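You operate a simulated robot arm through the tools that you are given. There is no shell and no other tool.

You are at the controls of a simulated robot arm. One attempt, no reset.

Task
Dab filler on the yellow hook and leaf tile, then tray the hook.
Fine: once on the hook's top, twice on the tile's corner; white pen back in its pot, hook in the white tray.

Only the result counts: the job must be done as asked and must still hold three seconds after the hand-in. Knocking over, shifting, dropping, spilling or breaking anything else fails it.

Robot
A 6-joint arm with a two-finger gripper, fixed in place. Base frame: the origin is on the floor under the middle of its stand, x ahead of it, y to its left, z up; the work surface is at about z = 0.9. Units: m, degrees, N and s.
It reaches about 1.206 m from its shoulder. Its first joint turns from -166.0 to 166.0 degrees. Payload 2.45 kg.
Tool frame: the origin (TCP) lies between the finger pads and is the grasp point; the fingertips stand 0.02 m ahead of it; z points along the fingers, y is the line along which they close. The gripper opens to 0.14 m; its body begins 0.168 m behind the TCP.
Orientation is told as [roll, pitch, yaw] about the base's x, y, z axes, in that order, counted from this pose: with the fingers straight down and closing along the base's y, the tool's x points along the base's -x, its y along +y and its z along -z.

Tools
- The arm moves only by the tool play_rows. Its argument "targets" is text: rows parted by semicolons, each of 6 numbers parted by spaces: the shift along the tool's x, y, z in units of 500 mm (1.0 is 500 mm), then the turn, a rotation vector about the tool's x, y, z in units of 120 degrees (1.0 is 120 degrees). In form: tx ty tz ax ay az; .... A call has 1 to 20 rows; each row is the pose to reach, as a shift and turn from the pose commanded when the call began, along the tool's axes at that moment. "gripper" is the finger opening in mm, from 0 to 140, set as the call begins (left out, the last holds). A call with a number of a shift or a turn outside -1 to 1 is refused whole. Rows are played at 5 a second. More than 0.05 m and 8.6 degrees between two rows, or a gripper value outside its range, and nothing of the call is played. A pose out of reach is approached as far as the arm can. The call stops where the force on the tool passes 40 N (or 10 N more than at its start, if that is more) or the arm is blocked; 0.2 s more then pass. Each finger travels about 0.045 m/s and halts on what it meets, pressing with about 23 N; the grip force reading is that of the motor and also rises with nothing between the fingers. The clock runs only during rows and for 0.2 s after the last one: add rows that repeat a pose to give the fingers time. It gives the time, the measured TCP pose, the force on the tool (base axes), the opening and the grip force at its end, in the units of the frame above (readings bear some noise), with the torque about the TCP (base axes, N m) and any sound that the robot's microphone picked up.
- Cameras (640 x 400 px; columns grow to the right, rows downward): "scene" is fixed at [0.0516, 0.6484, 1.5388]; the picture's right is [0.06, -1.00, 0.00], its down [-0.64, -0.04, -0.76] and it looks along [0.76, 0.05, -0.64] (base axes); focal length 265 px, centre (320, 200). "wrist" rides on the gripper at [0.078, 0.011, -0.209] in the tool frame; the picture's right is [-0.14, 0.99, 0.00], its down [-0.92, -0.13, -0.37] and it looks along [-0.37, -0.05, 0.93] (tool axes); focal length 280 px, centre (320, 200). There is no depth. A picture from a camera that has moved, and an enlarged one, comes with that camera's place and axes in the base frame and with its lens.
- grab_frame(camera): a new picture of that camera. It takes no simulated time.
- zoom(camera, box): a new picture of the part [left, top, right, bottom] of that camera's present view, enlarged. It takes no simulated time.
- job_done(): hands the job in; it is judged then, once.

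Nothing tells you positions but the pictures and the camera data. Unless the task says otherwise, let go and move clear before handing in.

The tools are called after ">>>" by a JSON object that holds its "api" and its "payload". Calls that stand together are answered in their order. play_rows: Moves the arm, as the interface text tells. Its arguments: {"type":"object","properties":{"targets":{"type":"string"},"gripper":{"type":"number"}},"required":["targets"]} The other tools are called the same way: grab_frame (camera) takes a picture; zoom (camera, box) takes an enlarged picture of a part of a camera's view; job_done () hands the job in.

At the start:

```text
time: 0.0
ee_pos: [0.2914, 0.4968, 1.3339]
ee_rot: [0.0, 0.0, -0.1]
force: [-0.4, 1.5, 0.0]
torque: [-0.03, 0.03, 0.03]
width: 0.1402
grip_force: 0.0
```

scene: 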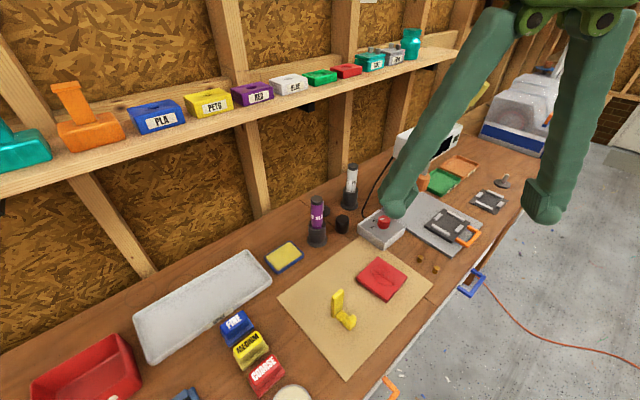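
wrist: 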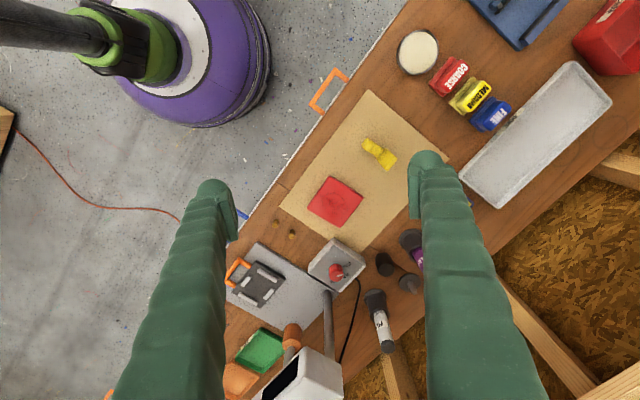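

I see a workbench with a yellow hook and a red leaf tile on a paper sheet, two pens in pots (purple and white), a white tray, and sanding blocks. I'll zoom in to look closer before moving.

>>> {"api": "zoom", "payload": {"camera": "scene", "box": [280, 150, 440, 250]}}

>>> {"api": "zoom", "payload": {"camera": "scene", "box": [280, 230, 440, 330]}}

>>> {"api": "zoom", "payload": {"camera": "wrist", "box": [280, 100, 440, 200]}}

>>> {"api": "zoom", "payload": {"camera": "wrist", "box": [280, 200, 460, 320]}}

>>> {"api": "zoom", "payload": {"camera": "scene", "box": [100, 230, 320, 400]}}

```text
4.00 times, centred on (360, 200) of scene
camera zoom: at [0.0516, 0.6484, 1.5388], right [0.06, -1.0, 0.0], down [-0.64, -0.04, -0.76], along [0.76, 0.05, -0.64], focal length 1058 px, centre (160, 200)
```

zoom: 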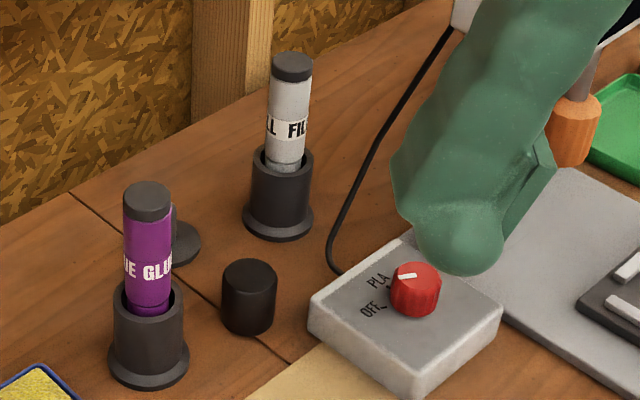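

```text
4.00 times, centred on (360, 280) of scene
camera zoom: at [0.0516, 0.6484, 1.5388], right [0.06, -1.0, 0.0], down [-0.64, -0.04, -0.76], along [0.76, 0.05, -0.64], focal length 1058 px, centre (160, -120)
```

zoom: 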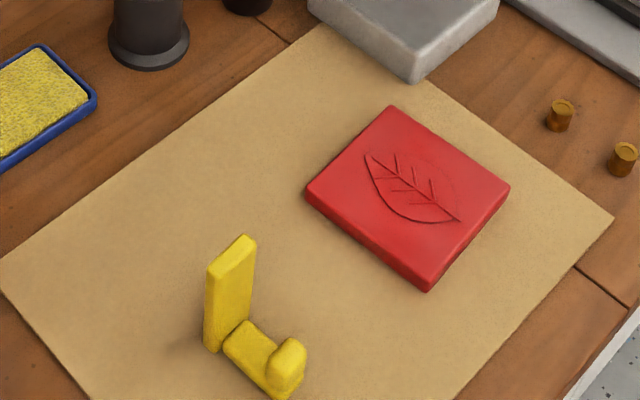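

```text
4.00 times, centred on (360, 150) of wrist
camera zoom: at [0.2112, 0.5082, 1.5438], right [0.14, 0.99, 0.0], down [0.92, -0.13, 0.37], along [0.37, -0.05, -0.93], focal length 1122 px, centre (160, 400)
```

zoom: 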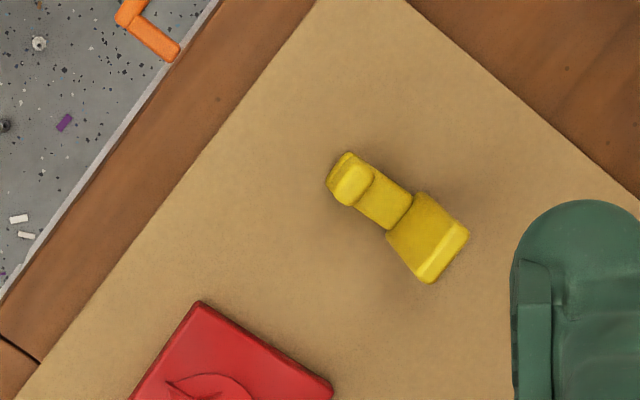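

```text
3.33 times, centred on (370, 260) of wrist
camera zoom: at [0.2112, 0.5082, 1.5438], right [0.14, 0.99, 0.0], down [0.92, -0.13, 0.37], along [0.37, -0.05, -0.93], focal length 935 px, centre (153, 0)
```

zoom: 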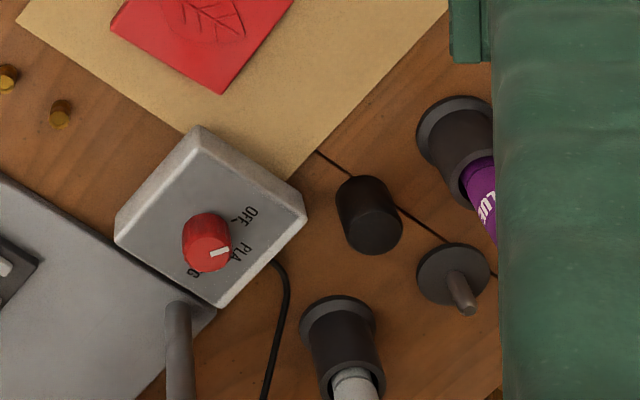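

```text
2.35 times, centred on (210, 315) of scene
camera zoom: at [0.0516, 0.6484, 1.5388], right [0.06, -1.0, 0.0], down [-0.64, -0.04, -0.76], along [0.76, 0.05, -0.64], focal length 622 px, centre (579, -71)
```

zoom: 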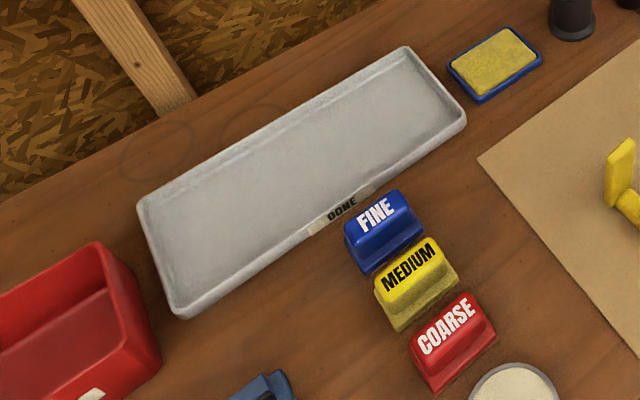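

The bench holds the hook and tile on a paper sheet, and the white "FILL" pen in its pot is near (0.785, 0.588). I'll lower the wrist camera over the hook and tile to look for the hook's top and the damaged corner.

>>> {"api": "play_rows", "payload": {"targets": "0 0.03 0.07 0 0 0; 0 0.06 0.14 0 0 0; 0 0.09 0.21 0 0 0; 0 0.12 0.28 0 0 0; 0 0.15 0.35 0 0 0; 0 0.15 0.35 0 0 0"}}

```text
time: 1.4
ee_pos: [0.2885, 0.5744, 1.16]
ee_rot: [0.0, 0.0, 0.0]
force: [0.1, -0.4, -0.6]
torque: [-0.02, -0.03, -0.05]
width: 0.14
grip_force: 0.1
```

>>> {"api": "grab_frame", "payload": {"camera": "wrist"}}

>>> {"api": "grab_frame", "payload": {"camera": "scene"}}

```text
taken
camera wrist: at [0.21, 0.5864, 1.369], right [0.14, 0.99, 0.0], down [0.92, -0.13, 0.37], along [0.37, -0.05, -0.93], focal length 280 px, centre (320, 200)
```

wrist: 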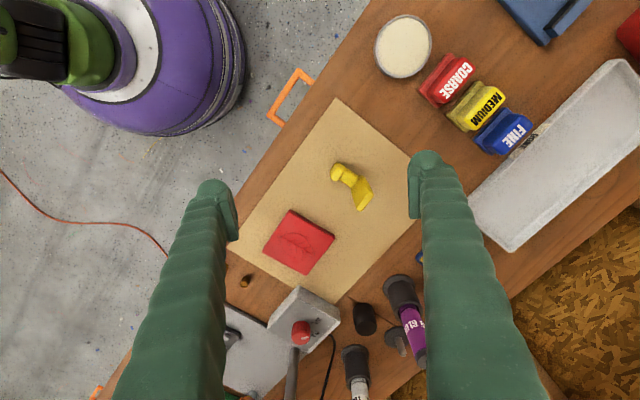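

```text
taken
```

scene: 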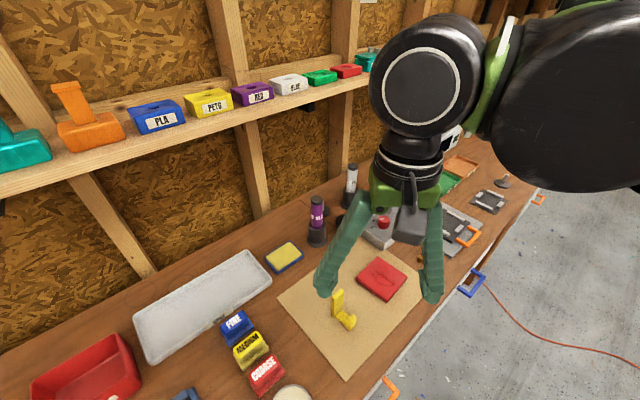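

The wrist camera sees the hook, tile and sheet from above. I'll zoom in for detail of the hook's top and the tile's corners.

>>> {"api": "zoom", "payload": {"camera": "wrist", "box": [310, 150, 390, 220]}}

>>> {"api": "zoom", "payload": {"camera": "wrist", "box": [250, 200, 346, 284]}}

>>> {"api": "zoom", "payload": {"camera": "wrist", "box": [320, 270, 440, 400]}}

>>> {"api": "zoom", "payload": {"camera": "scene", "box": [310, 270, 410, 340]}}

>>> {"api": "zoom", "payload": {"camera": "scene", "box": [290, 150, 380, 250]}}

```text
5.71 times, centred on (350, 185) of wrist
camera zoom: at [0.21, 0.5864, 1.369], right [0.14, 0.99, 0.0], down [0.92, -0.13, 0.37], along [0.37, -0.05, -0.93], focal length 1602 px, centre (149, 286)
```

zoom: 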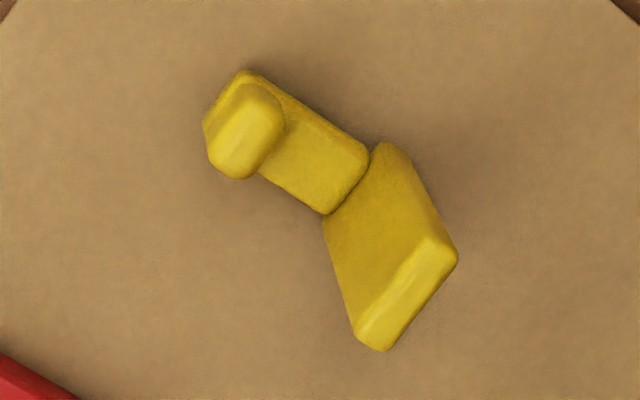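

```text
4.76 times, centred on (298, 242) of wrist
camera zoom: at [0.21, 0.5864, 1.369], right [0.14, 0.99, 0.0], down [0.92, -0.13, 0.37], along [0.37, -0.05, -0.93], focal length 1335 px, centre (425, 0)
```

zoom: 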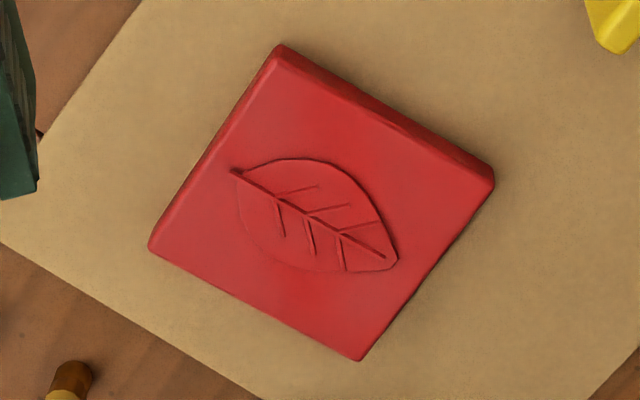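

```text
3.08 times, centred on (380, 335) of wrist
camera zoom: at [0.21, 0.5864, 1.369], right [0.14, 0.99, 0.0], down [0.92, -0.13, 0.37], along [0.37, -0.05, -0.93], focal length 863 px, centre (135, -215)
```

zoom: 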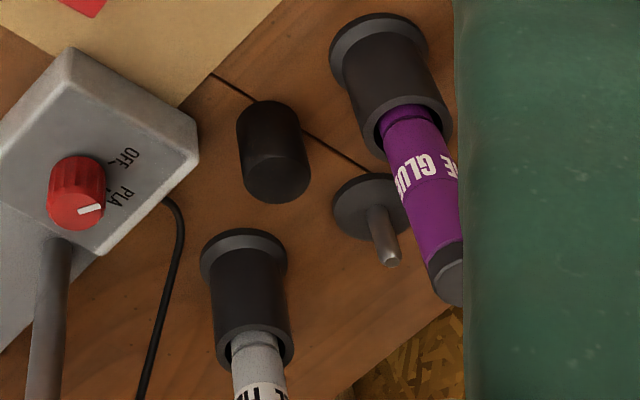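

```text
5.71 times, centred on (360, 305) of scene
camera zoom: at [0.0516, 0.6484, 1.5388], right [0.06, -1.0, 0.0], down [-0.64, -0.04, -0.76], along [0.76, 0.05, -0.64], focal length 1512 px, centre (91, -400)
```

zoom: 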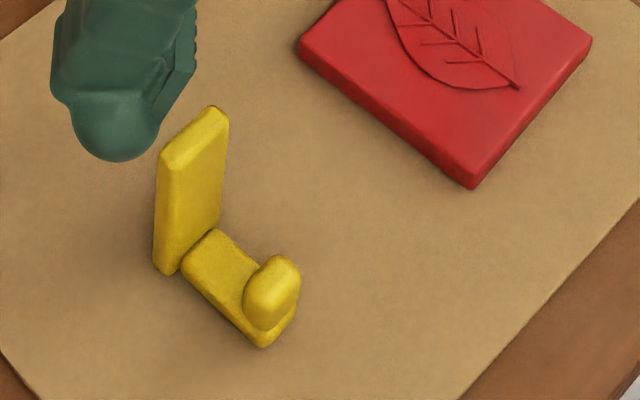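

```text
4.00 times, centred on (335, 200) of scene
camera zoom: at [0.0516, 0.6484, 1.5388], right [0.06, -1.0, 0.0], down [-0.64, -0.04, -0.76], along [0.76, 0.05, -0.64], focal length 1058 px, centre (260, 200)
```

zoom: 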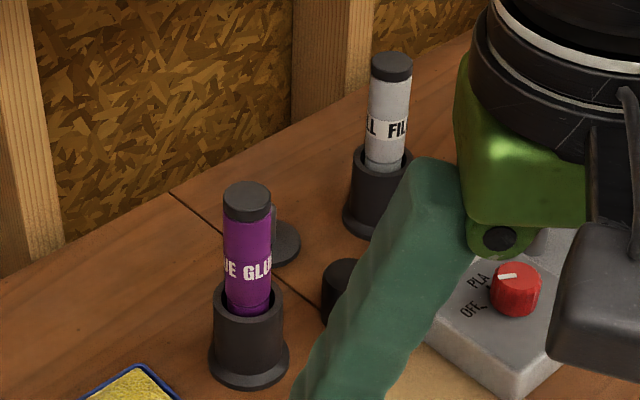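

The hook's top is near (0.368, 0.628, 0.99), and the white pen is near (0.786, 0.588) with its top at about z = 1.07. The shelf above the pens may crowd the arm, so I'll measure it and look again at the tile corners.

>>> {"api": "zoom", "payload": {"camera": "scene", "box": [180, 40, 380, 165]}}

>>> {"api": "zoom", "payload": {"camera": "scene", "box": [0, 60, 200, 185]}}

>>> {"api": "zoom", "payload": {"camera": "scene", "box": [345, 245, 425, 310]}}

```text
3.20 times, centred on (280, 102) of scene
camera zoom: at [0.0516, 0.6484, 1.5388], right [0.06, -1.0, 0.0], down [-0.64, -0.04, -0.76], along [0.76, 0.05, -0.64], focal length 847 px, centre (448, 512)
```

zoom: 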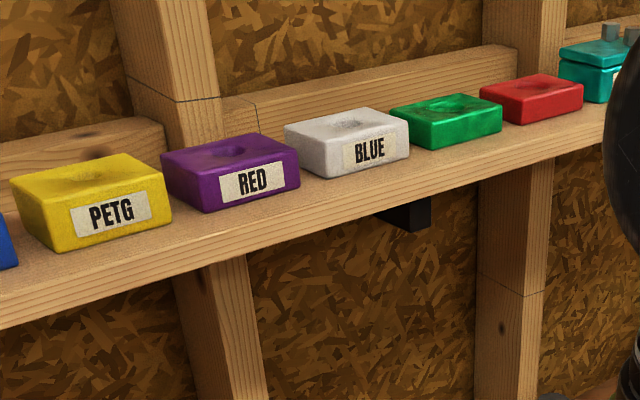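

```text
3.20 times, centred on (100, 122) of scene
camera zoom: at [0.0516, 0.6484, 1.5388], right [0.06, -1.0, 0.0], down [-0.64, -0.04, -0.76], along [0.76, 0.05, -0.64], focal length 847 px, centre (1024, 448)
```

zoom: 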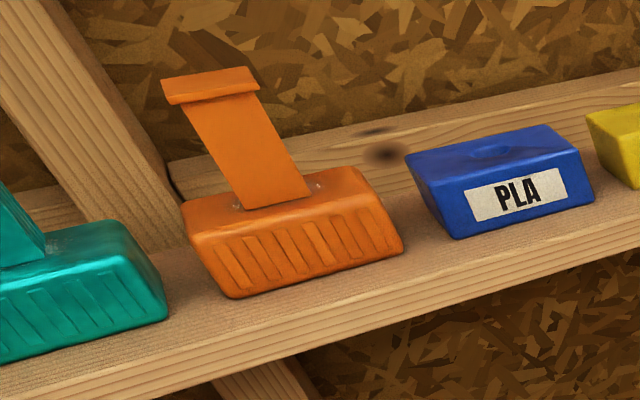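

```text
6.15 times, centred on (385, 278) of scene
camera zoom: at [0.0516, 0.6484, 1.5388], right [0.06, -1.0, 0.0], down [-0.64, -0.04, -0.76], along [0.76, 0.05, -0.64], focal length 1628 px, centre (-80, -277)
```

zoom: 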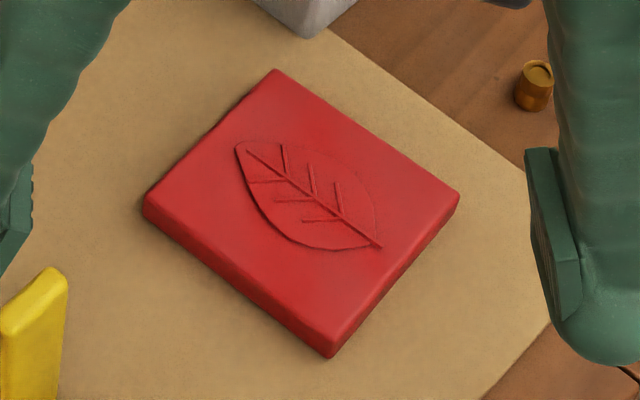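

The shelf's front edge overhangs to roughly 4 cm behind the pen axis at z of about 1.30–1.34, so I'll take the pen with a hand tilted away from the wall. First I move up and back toward the pen side and yaw the hand toward it.

>>> {"api": "play_rows", "payload": {"targets": "-0.06 -0.0483 -0.03 0 0 -0.0555; -0.12 -0.0967 -0.06 0 0 -0.111; -0.18 -0.145 -0.09 0 0 -0.1667; -0.24 -0.1933 -0.12 0 0 -0.2222; -0.30 -0.2417 -0.15 0 0 -0.2778; -0.36 -0.29 -0.18 0 0 -0.3333; -0.36 -0.29 -0.18 0 0 -0.3333"}}

```text
time: 3.0
ee_pos: [0.4697, 0.4264, 1.2511]
ee_rot: [-0.1, 0.0, 40.1]
force: [-0.6, -0.3, -1.1]
torque: [0.01, -0.02, 0.02]
width: 0.1402
grip_force: 0.1
```

The hand is yawed to 40° at (0.47, 0.43, 1.25). I'll take pictures of the area around the white pen before tilting.

>>> {"api": "grab_frame", "payload": {"camera": "wrist"}}

>>> {"api": "grab_frame", "payload": {"camera": "scene"}}

```text
taken
camera wrist: at [0.4016, 0.3853, 1.4601], right [-0.53, 0.85, 0.0], down [0.79, 0.49, 0.37], along [0.31, 0.2, -0.93], focal length 280 px, centre (320, 200)
```

wrist: 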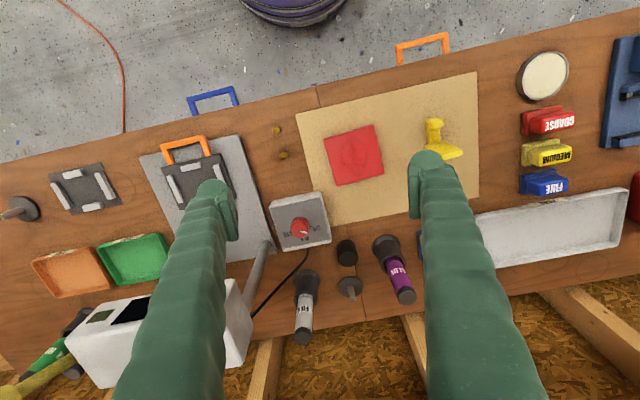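

```text
taken
```

scene: 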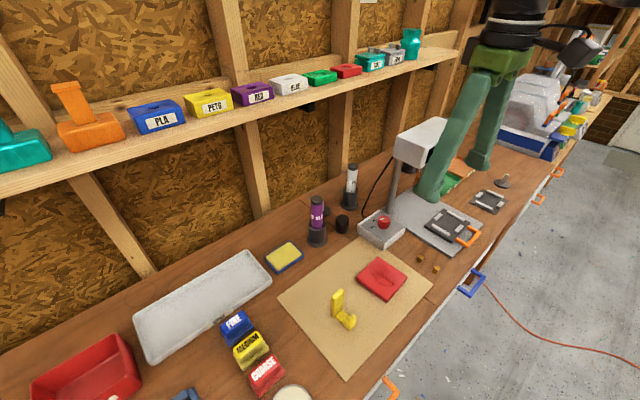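

A machine with a vertical post and a white head stands close to the white pen. I'll zoom in to measure it so I can avoid it.

>>> {"api": "zoom", "payload": {"camera": "scene", "box": [320, 100, 480, 240]}}

>>> {"api": "zoom", "payload": {"camera": "wrist", "box": [220, 220, 420, 345]}}

>>> {"api": "zoom", "payload": {"camera": "wrist", "box": [310, 110, 480, 200]}}

```text
2.86 times, centred on (400, 170) of scene
camera zoom: at [0.0516, 0.6484, 1.5388], right [0.06, -1.0, 0.0], down [-0.64, -0.04, -0.76], along [0.76, 0.05, -0.64], focal length 756 px, centre (91, 286)
```

zoom: 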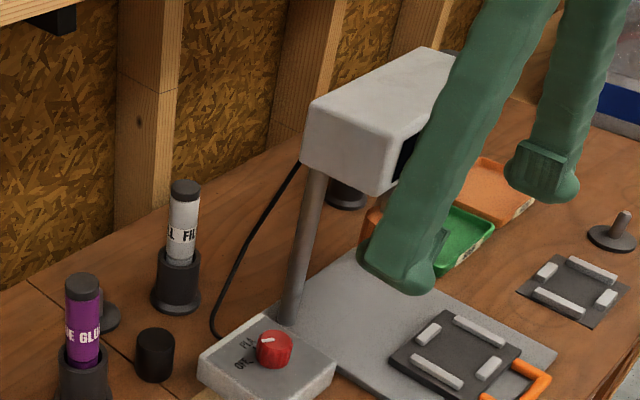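

```text
3.20 times, centred on (320, 282) of wrist
camera zoom: at [0.4016, 0.3853, 1.4601], right [-0.53, 0.85, 0.0], down [0.79, 0.49, 0.37], along [0.31, 0.2, -0.93], focal length 897 px, centre (320, -64)
```

zoom: 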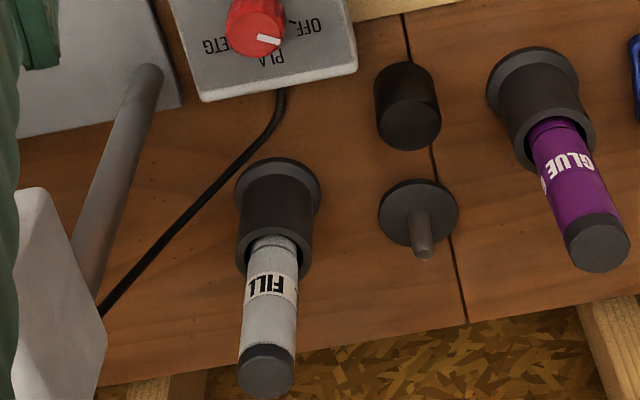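

```text
3.76 times, centred on (395, 155) of wrist
camera zoom: at [0.4016, 0.3853, 1.4601], right [-0.53, 0.85, 0.0], down [0.79, 0.49, 0.37], along [0.31, 0.2, -0.93], focal length 1056 px, centre (38, 369)
```

zoom: 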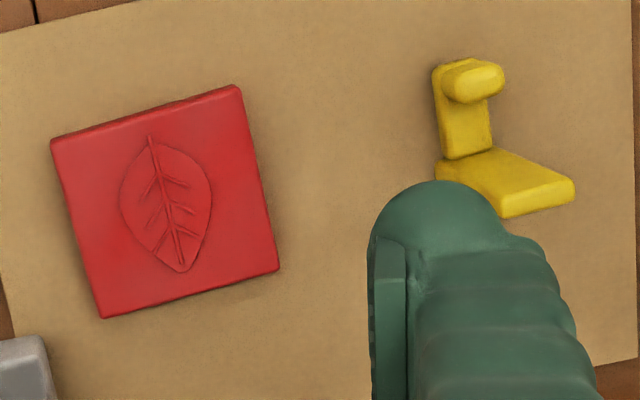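

The head of that machine occupies roughly z 1.12–1.19 with its near corner at about (0.765, 0.475), so a hand leaning back toward -x should clear both it and the shelf. Before grasping, I'll zoom hard on the tile corners and hook top for any defect.

>>> {"api": "zoom", "payload": {"camera": "wrist", "box": [322, 122, 390, 190]}}

>>> {"api": "zoom", "payload": {"camera": "scene", "box": [325, 282, 361, 332]}}

>>> {"api": "zoom", "payload": {"camera": "scene", "box": [352, 252, 412, 304]}}

>>> {"api": "zoom", "payload": {"camera": "scene", "box": [335, 155, 370, 215]}}

```text
5.88 times, centred on (356, 156) of wrist
camera zoom: at [0.4016, 0.3853, 1.4601], right [-0.53, 0.85, 0.0], down [0.79, 0.49, 0.37], along [0.31, 0.2, -0.93], focal length 1649 px, centre (108, 459)
```

zoom: 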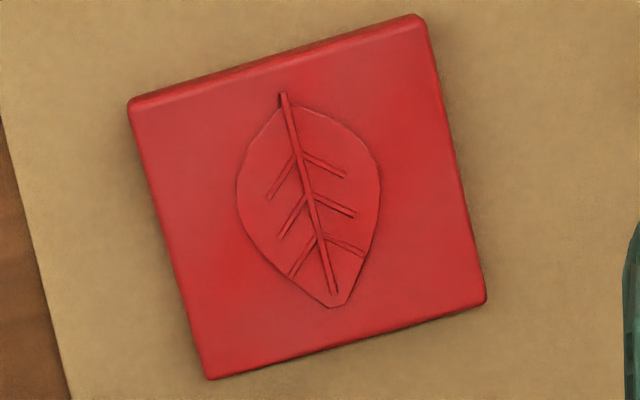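

```text
8.00 times, centred on (343, 307) of scene
camera zoom: at [0.0516, 0.6484, 1.5388], right [0.06, -1.0, 0.0], down [-0.64, -0.04, -0.76], along [0.76, 0.05, -0.64], focal length 2117 px, centre (136, -656)
```

zoom: 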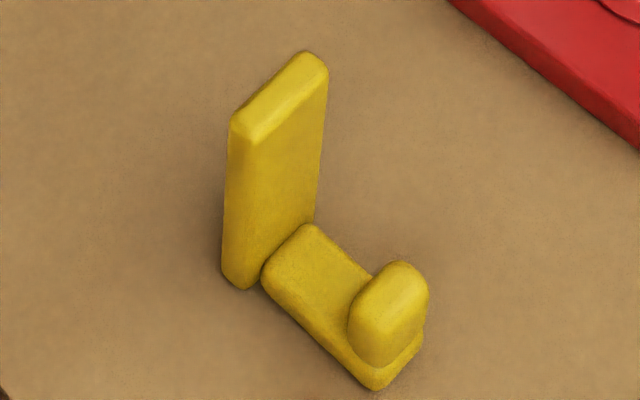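

```text
7.69 times, centred on (382, 278) of scene
camera zoom: at [0.0516, 0.6484, 1.5388], right [0.06, -1.0, 0.0], down [-0.64, -0.04, -0.76], along [0.76, 0.05, -0.64], focal length 2035 px, centre (-157, -400)
```

zoom: 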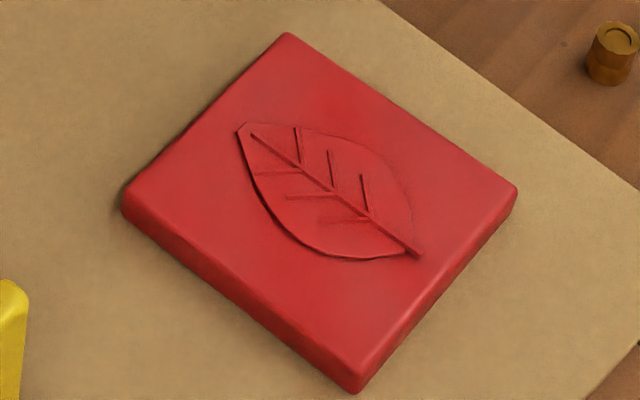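

```text
6.67 times, centred on (352, 185) of scene
camera zoom: at [0.0516, 0.6484, 1.5388], right [0.06, -1.0, 0.0], down [-0.64, -0.04, -0.76], along [0.76, 0.05, -0.64], focal length 1764 px, centre (103, 300)
```

zoom: 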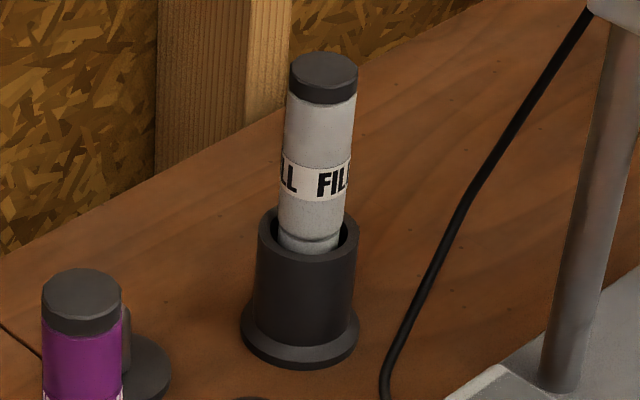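

No visible chips or marks on the tile or hook, so I take any tile corner and the hook's upright top as the targets. I'm now yawing back to 0° and tilting the hand 30° (leaning toward -x), at a standoff in front of the white pen.

>>> {"api": "play_rows", "payload": {"targets": "-0.0462 0.0135 0 0 0 0.0556; -0.0923 0.027 0 0 0 0.1111; -0.1385 0.0405 0 0 0 0.1667; -0.1847 0.054 0 0 0 0.2222; -0.2308 0.0675 0 0 0 0.2778; -0.277 0.081 0 0 0 0.3333; -0.277 0.081 0 0 0 0.3333"}}

>>> {"api": "play_rows", "payload": {"targets": "-0.025 0.019 0 0 -0.0625 0; -0.05 0.0375 0 0 -0.125 0; -0.075 0.056 0.02 0 -0.1875 0; -0.1 0.075 0.04 0 -0.25 0; -0.1 0.075 0.04 0 -0.25 0", "gripper": 90}}

>>> {"api": "grab_frame", "payload": {"camera": "wrist"}}

>>> {"api": "grab_frame", "payload": {"camera": "scene"}}

```text
time: 4.6
ee_pos: [0.5521, 0.5482, 1.2497]
ee_rot: [0.0, 0.0, -0.1]
force: [0.2, 0.0, 0.3]
torque: [0.01, 0.02, 0.01]
width: 0.14
grip_force: 0.1
```

```text
time: 5.8
ee_pos: [0.601, 0.5842, 1.2302]
ee_rot: [0.0, -30.2, 0.0]
force: [-0.6, -0.2, -0.2]
torque: [0.04, 0.02, 0.03]
width: 0.09
grip_force: 0.0
```

```text
taken
camera wrist: at [0.4276, 0.5965, 1.3718], right [0.12, 0.99, 0.07], down [0.61, -0.13, 0.78], along [0.78, -0.05, -0.62], focal length 280 px, centre (320, 200)
```

wrist: 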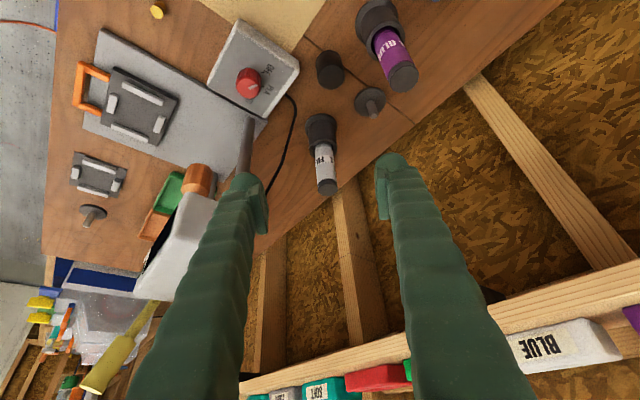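

```text
taken
```

scene: 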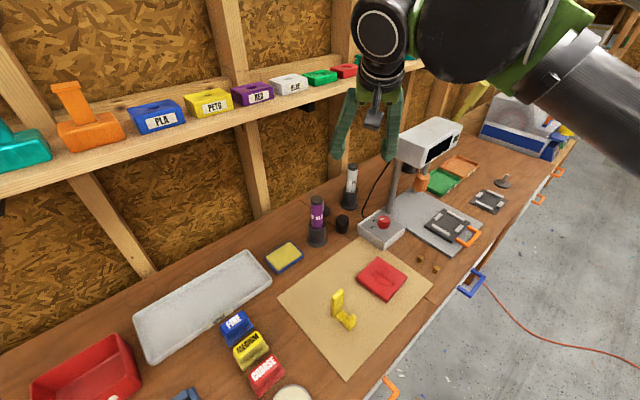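

The tilt leaves room from the shelf (front edge near n ≈ 1.0, z about 1.3) and from the machine head. I'll zoom in on the white pen from this pose to refine its position.

>>> {"api": "zoom", "payload": {"camera": "wrist", "box": [270, 100, 390, 200]}}

>>> {"api": "zoom", "payload": {"camera": "scene", "box": [320, 120, 420, 220]}}

```text
4.00 times, centred on (330, 150) of wrist
camera zoom: at [0.4276, 0.5965, 1.3718], right [0.12, 0.99, 0.07], down [0.61, -0.13, 0.78], along [0.78, -0.05, -0.62], focal length 1122 px, centre (280, 400)
```

zoom: 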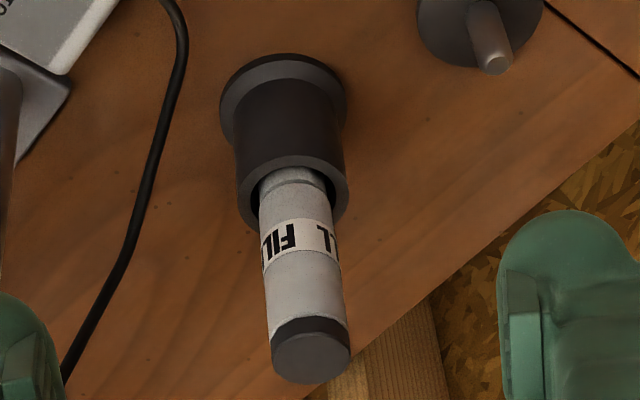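

```text
4.00 times, centred on (370, 170) of scene
camera zoom: at [0.0516, 0.6484, 1.5388], right [0.06, -1.0, 0.0], down [-0.64, -0.04, -0.76], along [0.76, 0.05, -0.64], focal length 1058 px, centre (120, 320)
```

zoom: 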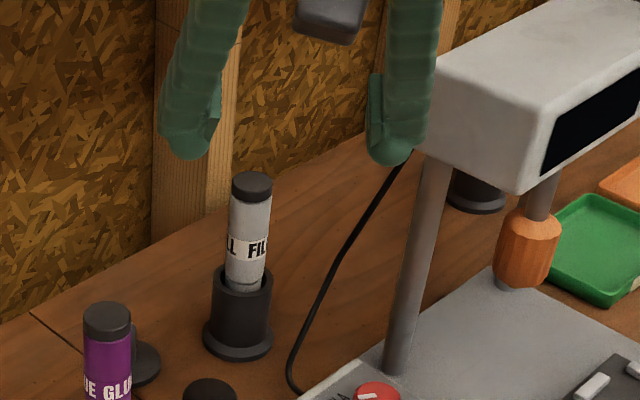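

The white pen axis is at about (0.785, 0.587) with its top near z = 1.07. I'll move to a pre-grasp 15 cm back along the fingers, with the opening at 75 mm, and check alignment.

>>> {"api": "play_rows", "payload": {"targets": "-0.03 0.0014 0.058 0 0 0; -0.059 0.0028 0.115 0 0 0; -0.088 0.0042 0.173 0 0 0; -0.117 0.0056 0.2306 0 0 0; -0.117 0.0056 0.2306 0 0 0", "gripper": 75}}

>>> {"api": "grab_frame", "payload": {"camera": "wrist"}}

>>> {"api": "zoom", "payload": {"camera": "scene", "box": [300, 60, 460, 220]}}

```text
time: 7.0
ee_pos: [0.7094, 0.5868, 1.1583]
ee_rot: [0.0, -30.0, 0.0]
force: [0.3, 0.7, -0.2]
torque: [0.01, 0.0, -0.02]
width: 0.0749
grip_force: 0.0
```

```text
taken
camera wrist: at [0.5366, 0.5983, 1.3006], right [0.12, 0.99, 0.07], down [0.61, -0.13, 0.78], along [0.78, -0.05, -0.62], focal length 280 px, centre (320, 200)
```

wrist: 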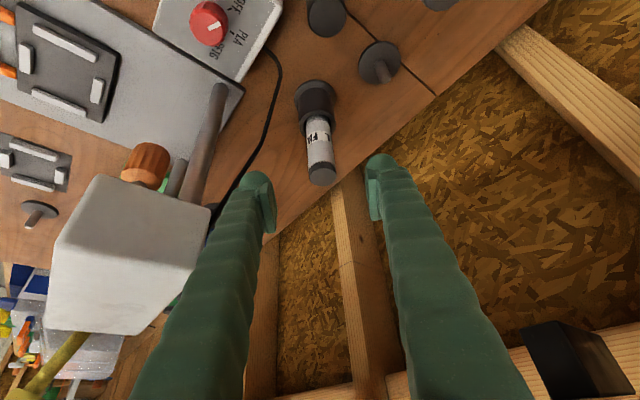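

```text
2.50 times, centred on (380, 140) of scene
camera zoom: at [0.0516, 0.6484, 1.5388], right [0.06, -1.0, 0.0], down [-0.64, -0.04, -0.76], along [0.76, 0.05, -0.64], focal length 661 px, centre (170, 350)
```

zoom: 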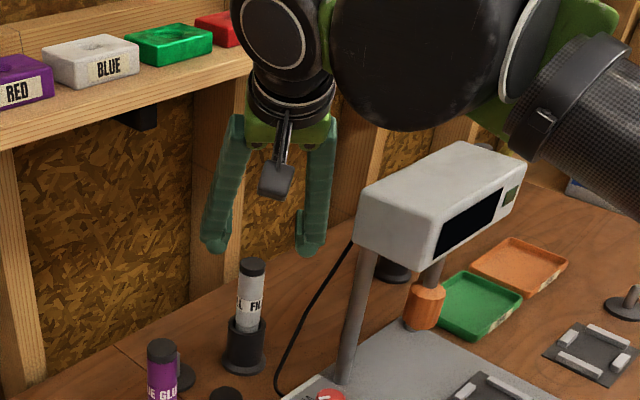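

Alignment looks good: the pen top lies on the expected line between the fingers. I'll zoom to confirm sub-pixel before going in.

>>> {"api": "zoom", "payload": {"camera": "wrist", "box": [240, 70, 400, 210]}}

```text
2.86 times, centred on (320, 140) of wrist
camera zoom: at [0.5366, 0.5983, 1.3006], right [0.12, 0.99, 0.07], down [0.61, -0.13, 0.78], along [0.78, -0.05, -0.62], focal length 801 px, centre (320, 371)
```

zoom: 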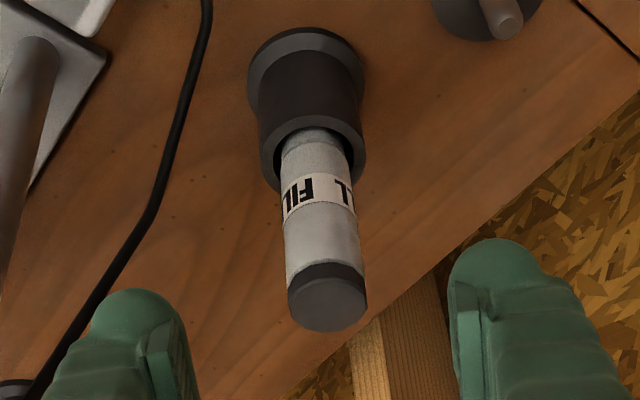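

The measured pen-top pixel matches the prediction to within a millimetre. I'm advancing 15 cm along the fingers so the TCP sits at the pen at z of about 1.03.

>>> {"api": "play_rows", "payload": {"targets": "0 0 0.06 0 0 0; 0 0 0.12 0 0 0; 0 0 0.18 0 0 0; 0 0 0.24 0 0 0; 0 0 0.30 0 0 0; 0 0 0.30 0 0 0", "gripper": 75}}

>>> {"api": "grab_frame", "payload": {"camera": "wrist"}}

>>> {"api": "zoom", "payload": {"camera": "scene", "box": [300, 90, 440, 230]}}

```text
time: 8.4
ee_pos: [0.7825, 0.5862, 1.0285]
ee_rot: [0.1, -30.0, 0.0]
force: [0.8, -0.3, -0.3]
torque: [0.01, -0.01, 0.03]
width: 0.075
grip_force: 0.2
```

```text
taken
camera wrist: at [0.6095, 0.5977, 1.1707], right [0.12, 0.99, 0.07], down [0.61, -0.13, 0.78], along [0.78, -0.05, -0.62], focal length 280 px, centre (320, 200)
```

wrist: 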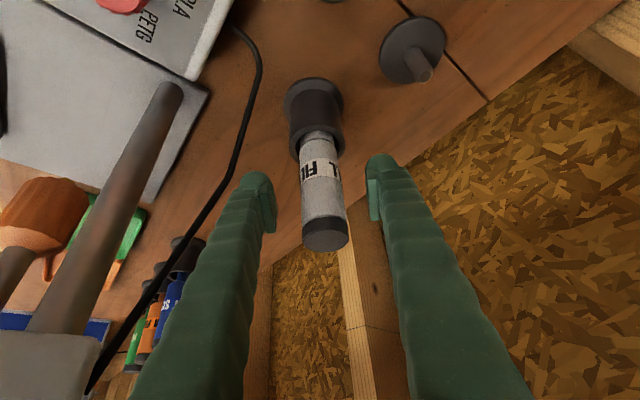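

```text
2.86 times, centred on (370, 160) of scene
camera zoom: at [0.0516, 0.6484, 1.5388], right [0.06, -1.0, 0.0], down [-0.64, -0.04, -0.76], along [0.76, 0.05, -0.64], focal length 756 px, centre (177, 314)
```

zoom: 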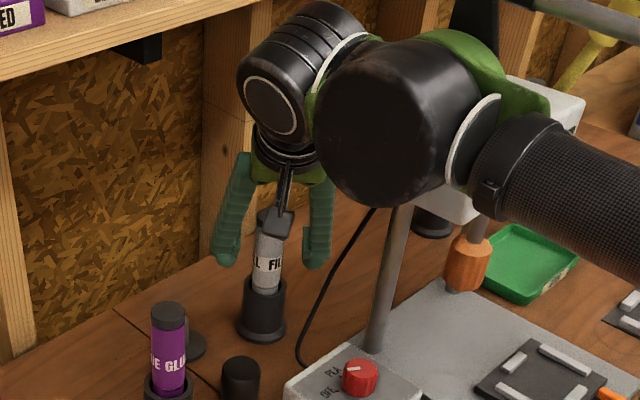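

The fingers straddle the pen. I'll zoom in to check centring before closing.

>>> {"api": "zoom", "payload": {"camera": "wrist", "box": [240, 120, 400, 260]}}

```text
2.86 times, centred on (320, 190) of wrist
camera zoom: at [0.6095, 0.5977, 1.1707], right [0.12, 0.99, 0.07], down [0.61, -0.13, 0.78], along [0.78, -0.05, -0.62], focal length 801 px, centre (320, 229)
```

zoom: 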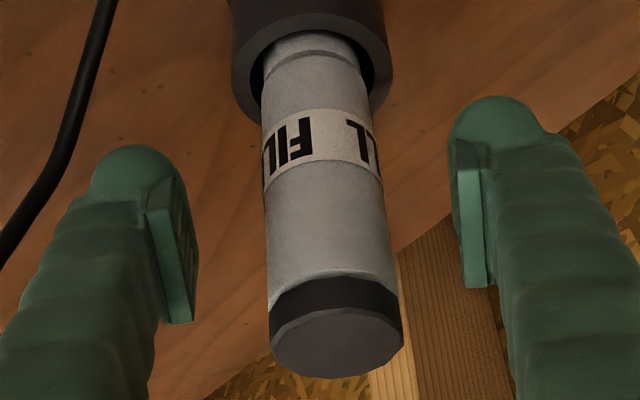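

The pen is within about 1 mm of centre. I'll nudge +1 mm in y and close the fingers.

>>> {"api": "play_rows", "payload": {"targets": "0 0.002 0 0 0 0; 0 0.002 0 0 0 0; 0 0.002 0 0 0 0; 0 0.002 0 0 0 0; 0 0.002 0 0 0 0; 0 0.002 0 0 0 0", "gripper": 20}}

>>> {"api": "zoom", "payload": {"camera": "wrist", "box": [240, 70, 400, 260]}}

```text
time: 9.8
ee_pos: [0.7833, 0.5864, 1.0278]
ee_rot: [0.0, -30.1, 0.0]
force: [0.0, 0.1, 0.0]
torque: [-0.01, -0.02, -0.02]
width: 0.0319
grip_force: 23.2
```

```text
2.11 times, centred on (320, 165) of wrist
camera zoom: at [0.6097, 0.5988, 1.1708], right [0.12, 0.99, 0.07], down [0.61, -0.13, 0.78], along [0.78, -0.05, -0.62], focal length 590 px, centre (320, 274)
```

zoom: 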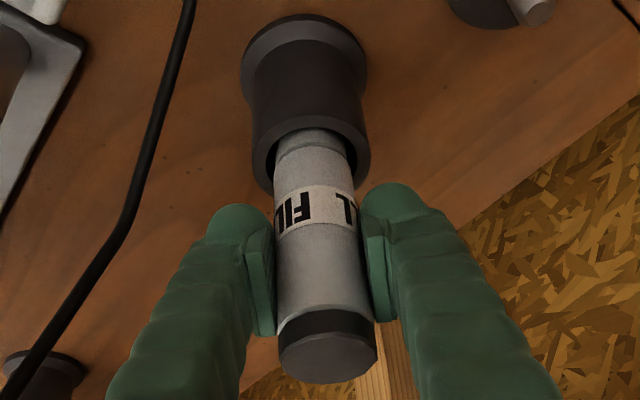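

The pen is gripped at 31.9 mm with 23 N and no side load. I'll lift straight up slowly by 10 cm.

>>> {"api": "play_rows", "payload": {"targets": "-0.01 0 -0.01732 0 0 0; -0.02 0 -0.03464 0 0 0; -0.03 0 -0.05196 0 0 0; -0.04 0 -0.06928 0 0 0; -0.05 0 -0.0866 0 0 0; -0.06 0 -0.10392 0 0 0; -0.07 0 -0.12124 0 0 0; -0.08 0 -0.13856 0 0 0; -0.09 0 -0.15588 0 0 0; -0.10 0 -0.1732 0 0 0; -0.10 0 -0.1732 0 0 0"}}

>>> {"api": "grab_frame", "payload": {"camera": "wrist"}}

>>> {"api": "zoom", "payload": {"camera": "scene", "box": [300, 90, 440, 230]}}

```text
time: 12.2
ee_pos: [0.7843, 0.5876, 1.128]
ee_rot: [0.0, -30.0, 0.0]
force: [0.1, 0.4, -0.5]
torque: [0.01, -0.01, 0.02]
width: 0.0318
grip_force: 22.8
```

```text
taken
camera wrist: at [0.611, 0.5998, 1.2709], right [0.12, 0.99, 0.07], down [0.61, -0.13, 0.78], along [0.78, -0.05, -0.62], focal length 280 px, centre (320, 200)
```

wrist: 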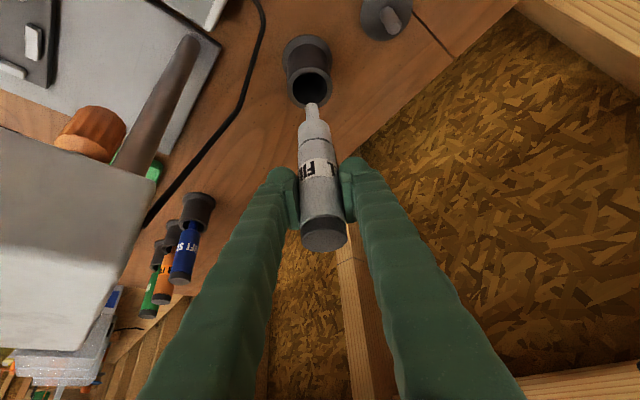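

```text
2.86 times, centred on (370, 160) of scene
camera zoom: at [0.0516, 0.6484, 1.5388], right [0.06, -1.0, 0.0], down [-0.64, -0.04, -0.76], along [0.76, 0.05, -0.64], focal length 756 px, centre (177, 314)
```

zoom: 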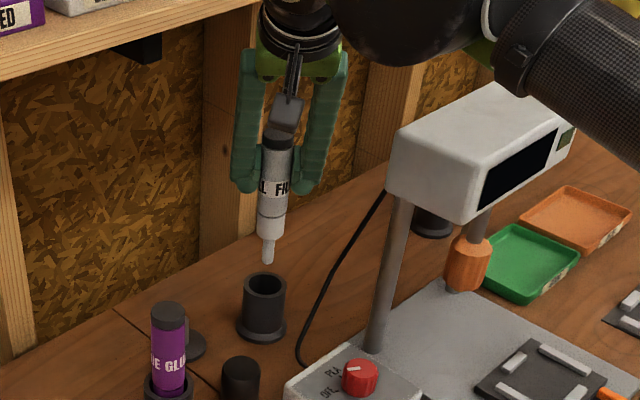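

The pen came out cleanly with the nib about 12 cm below the TCP, and the pot stayed put. I'll carry it up and back, then to above the hook.

>>> {"api": "play_rows", "payload": {"targets": "0.0469 -0.0038 -0.0588 0 0 0; 0.0938 -0.0075 -0.1177 0 0 0; 0.1406 -0.0113 -0.1765 0 0 0; 0.1875 -0.015 -0.2353 0 0 0; 0.2344 -0.0188 -0.2941 0 0 0; 0.2813 -0.0225 -0.353 0 0 0; 0.3281 -0.0263 -0.4118 0 0 0; 0.375 -0.03 -0.4706 0 0 0; 0.375 -0.03 -0.4706 0 0 0"}}

>>> {"api": "play_rows", "payload": {"targets": "0.0545 0.0224 -0.0139 0 0 0; 0.1091 0.0448 -0.0279 0 0 0; 0.1636 0.0672 -0.0418 0 0 0; 0.2182 0.0896 -0.0558 0 0 0; 0.2727 0.112 -0.0697 0 0 0; 0.2727 0.112 -0.0697 0 0 0"}}

>>> {"api": "grab_frame", "payload": {"camera": "wrist"}}

>>> {"api": "grab_frame", "payload": {"camera": "scene"}}

```text
time: 14.2
ee_pos: [0.5011, 0.571, 1.2406]
ee_rot: [0.0, -30.1, 0.1]
force: [0.1, -0.5, -1.0]
torque: [-0.03, -0.01, 0.01]
width: 0.0316
grip_force: 22.2
```

```text
time: 15.6
ee_pos: [0.3674, 0.6276, 1.2015]
ee_rot: [0.0, -30.1, 0.0]
force: [0.1, 0.4, -1.2]
torque: [-0.02, -0.03, -0.04]
width: 0.0317
grip_force: 23.3
```

```text
taken
camera wrist: at [0.1946, 0.6395, 1.3437], right [0.12, 0.99, 0.07], down [0.61, -0.13, 0.78], along [0.78, -0.05, -0.62], focal length 280 px, centre (320, 200)
```

wrist: 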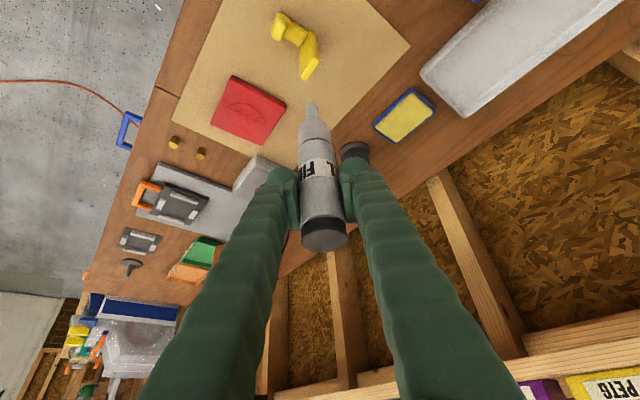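

```text
taken
```

scene: 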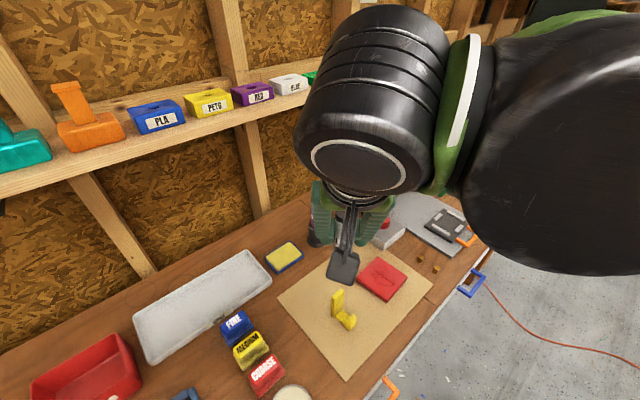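

Pen nib is above the hook area, and the wrist camera sees both nib and hook. I'll zoom to measure the nib and the hook's top in the same picture.

>>> {"api": "zoom", "payload": {"camera": "wrist", "box": [260, 5, 360, 120]}}

>>> {"api": "zoom", "payload": {"camera": "scene", "box": [310, 220, 410, 340]}}

```text
3.48 times, centred on (310, 62) of wrist
camera zoom: at [0.1946, 0.6395, 1.3437], right [0.12, 0.99, 0.07], down [0.61, -0.13, 0.78], along [0.78, -0.05, -0.62], focal length 975 px, centre (355, 678)
```

zoom: 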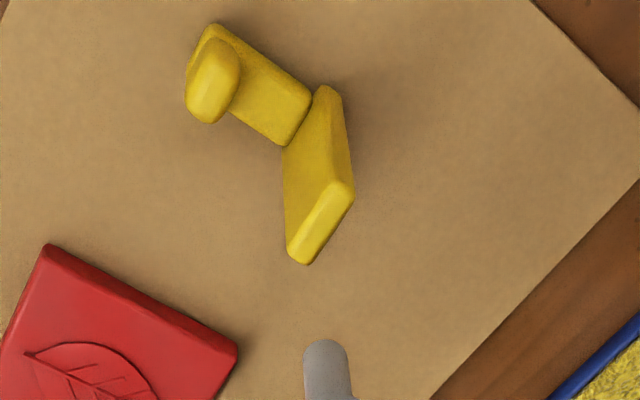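

```text
3.33 times, centred on (360, 280) of scene
camera zoom: at [0.0516, 0.6484, 1.5388], right [0.06, -1.0, 0.0], down [-0.64, -0.04, -0.76], along [0.76, 0.05, -0.64], focal length 882 px, centre (187, -67)
```

zoom: 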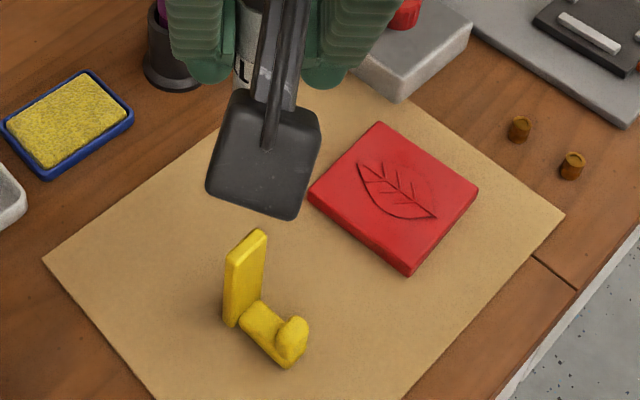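

The nib is about 12 cm below the TCP and 9 cm above the hook's top, which I put at (0.372, 0.630, 0.991). I'll descend to about 15 mm above it and re-measure.

>>> {"api": "play_rows", "payload": {"targets": "0.0168 0.0008 0.0336 0 0 0; 0.0336 0.0015 0.0672 0 0 0; 0.0504 0.0023 0.1008 0 0 0; 0.0672 0.003 0.1344 0 0 0; 0.0672 0.003 0.1344 0 0 0"}}

>>> {"api": "zoom", "payload": {"camera": "wrist", "box": [270, 40, 350, 125]}}

>>> {"api": "zoom", "payload": {"camera": "scene", "box": [310, 240, 390, 340]}}

```text
time: 16.8
ee_pos: [0.3727, 0.6282, 1.1259]
ee_rot: [0.0, -30.0, -0.1]
force: [0.4, 0.0, -0.8]
torque: [0.02, 0.0, 0.01]
width: 0.0319
grip_force: 22.8
```

```text
4.71 times, centred on (310, 82) of wrist
camera zoom: at [0.1993, 0.642, 1.2677], right [0.12, 0.99, 0.07], down [0.61, -0.13, 0.78], along [0.78, -0.05, -0.62], focal length 1320 px, centre (367, 753)
```

zoom: 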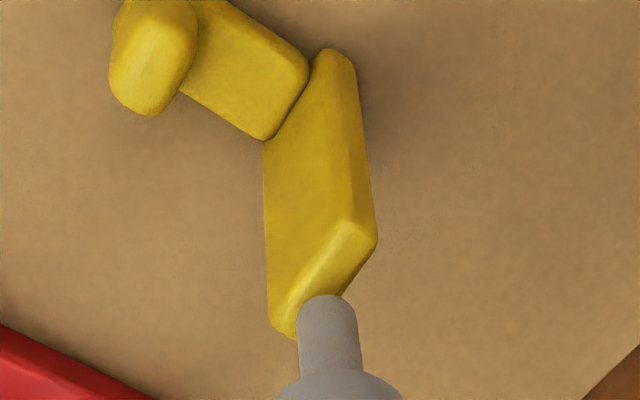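

```text
4.00 times, centred on (350, 290) of scene
camera zoom: at [0.0516, 0.6484, 1.5388], right [0.06, -1.0, 0.0], down [-0.64, -0.04, -0.76], along [0.76, 0.05, -0.64], focal length 1058 px, centre (200, -160)
```

zoom: 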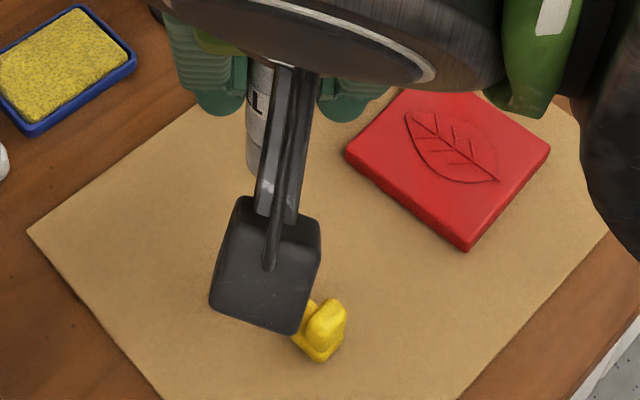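

Nib and hook top line up: nib about (0.373–0.375, 0.630), hook top center about (0.3735, 0.629, 0.989). I'll go down in small steps, watching the force for contact.

>>> {"api": "play_rows", "payload": {"targets": "0.002 -0.001 0.00346 0 0 0; 0.004 -0.002 0.00693 0 0 0; 0.006 -0.002 0.01039 0 0 0; 0.006 -0.002 0.01039 0 0 0"}}

>>> {"api": "zoom", "payload": {"camera": "wrist", "box": [280, 60, 340, 124]}}

```text
time: 17.8
ee_pos: [0.3733, 0.627, 1.1191]
ee_rot: [0.1, -30.0, 0.0]
force: [-0.5, 0.7, 12.1]
torque: [0.08, -0.04, -0.06]
width: 0.0317
grip_force: 22.7
```

```text
6.25 times, centred on (310, 92) of wrist
camera zoom: at [0.1997, 0.6405, 1.2622], right [0.12, 0.99, 0.07], down [0.61, -0.13, 0.78], along [0.78, -0.05, -0.62], focal length 1752 px, centre (382, 875)
```

zoom: 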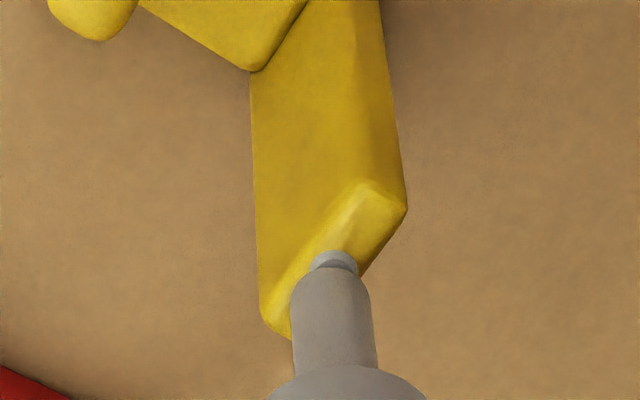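

Contact: 12 N upward at TCP z = 1.119, and a grey dab shows at the nib on the hook's top. I'll lift straight off now, once only.

>>> {"api": "play_rows", "payload": {"targets": "-0.01 0 -0.01732 0 0 0; -0.03 0 -0.05196 0 0 0; -0.06 0 -0.10392 0 0 0; -0.08 0 -0.13856 0 0 0; -0.08 0 -0.13856 0 0 0"}}

>>> {"api": "zoom", "payload": {"camera": "wrist", "box": [260, 5, 360, 120]}}

>>> {"api": "grab_frame", "payload": {"camera": "scene"}}

```text
time: 19.0
ee_pos: [0.3723, 0.6298, 1.2]
ee_rot: [0.0, -30.0, 0.1]
force: [-0.3, -0.7, -0.9]
torque: [0.01, 0.01, -0.04]
width: 0.0318
grip_force: 22.9
```

```text
3.48 times, centred on (310, 62) of wrist
camera zoom: at [0.1992, 0.6418, 1.3427], right [0.12, 0.99, 0.07], down [0.61, -0.13, 0.78], along [0.78, -0.05, -0.62], focal length 975 px, centre (355, 678)
```

zoom: 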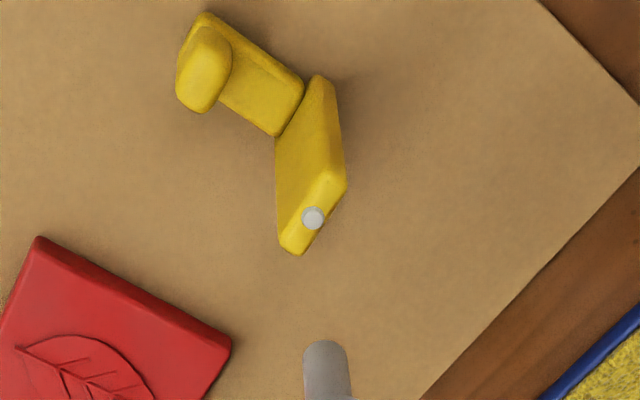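

```text
taken
```

scene: 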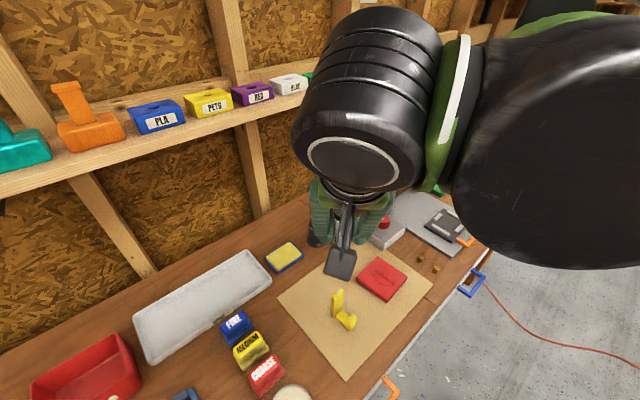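

One clean white dab sits on the hook's top, and the hook hasn't moved. Next I'll take a close look at the tile's corners from here to choose a corner and locate it.

>>> {"api": "zoom", "payload": {"camera": "wrist", "box": [205, 65, 295, 150]}}

>>> {"api": "zoom", "payload": {"camera": "scene", "box": [350, 250, 415, 305]}}

```text
4.71 times, centred on (250, 108) of wrist
camera zoom: at [0.1992, 0.6418, 1.3427], right [0.12, 0.99, 0.07], down [0.61, -0.13, 0.78], along [0.78, -0.05, -0.62], focal length 1320 px, centre (649, 635)
```

zoom: 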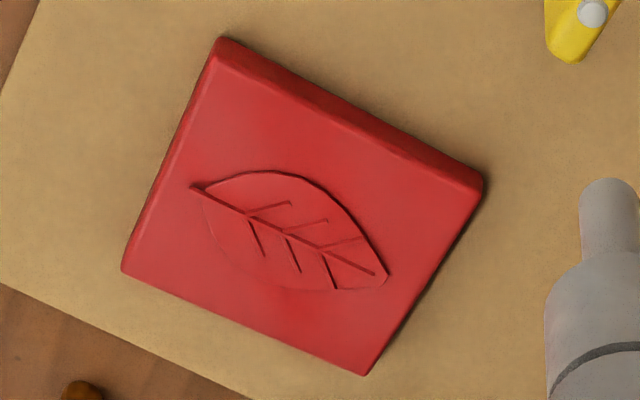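

```text
7.27 times, centred on (382, 278) of scene
camera zoom: at [0.0516, 0.6484, 1.5388], right [0.06, -1.0, 0.0], down [-0.64, -0.04, -0.76], along [0.76, 0.05, -0.64], focal length 1924 px, centre (-134, -364)
```

zoom: 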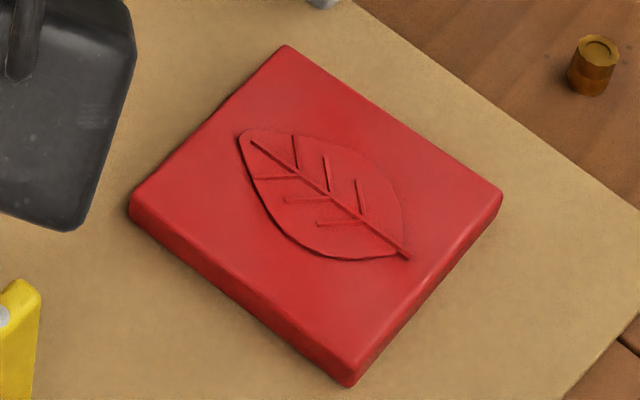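

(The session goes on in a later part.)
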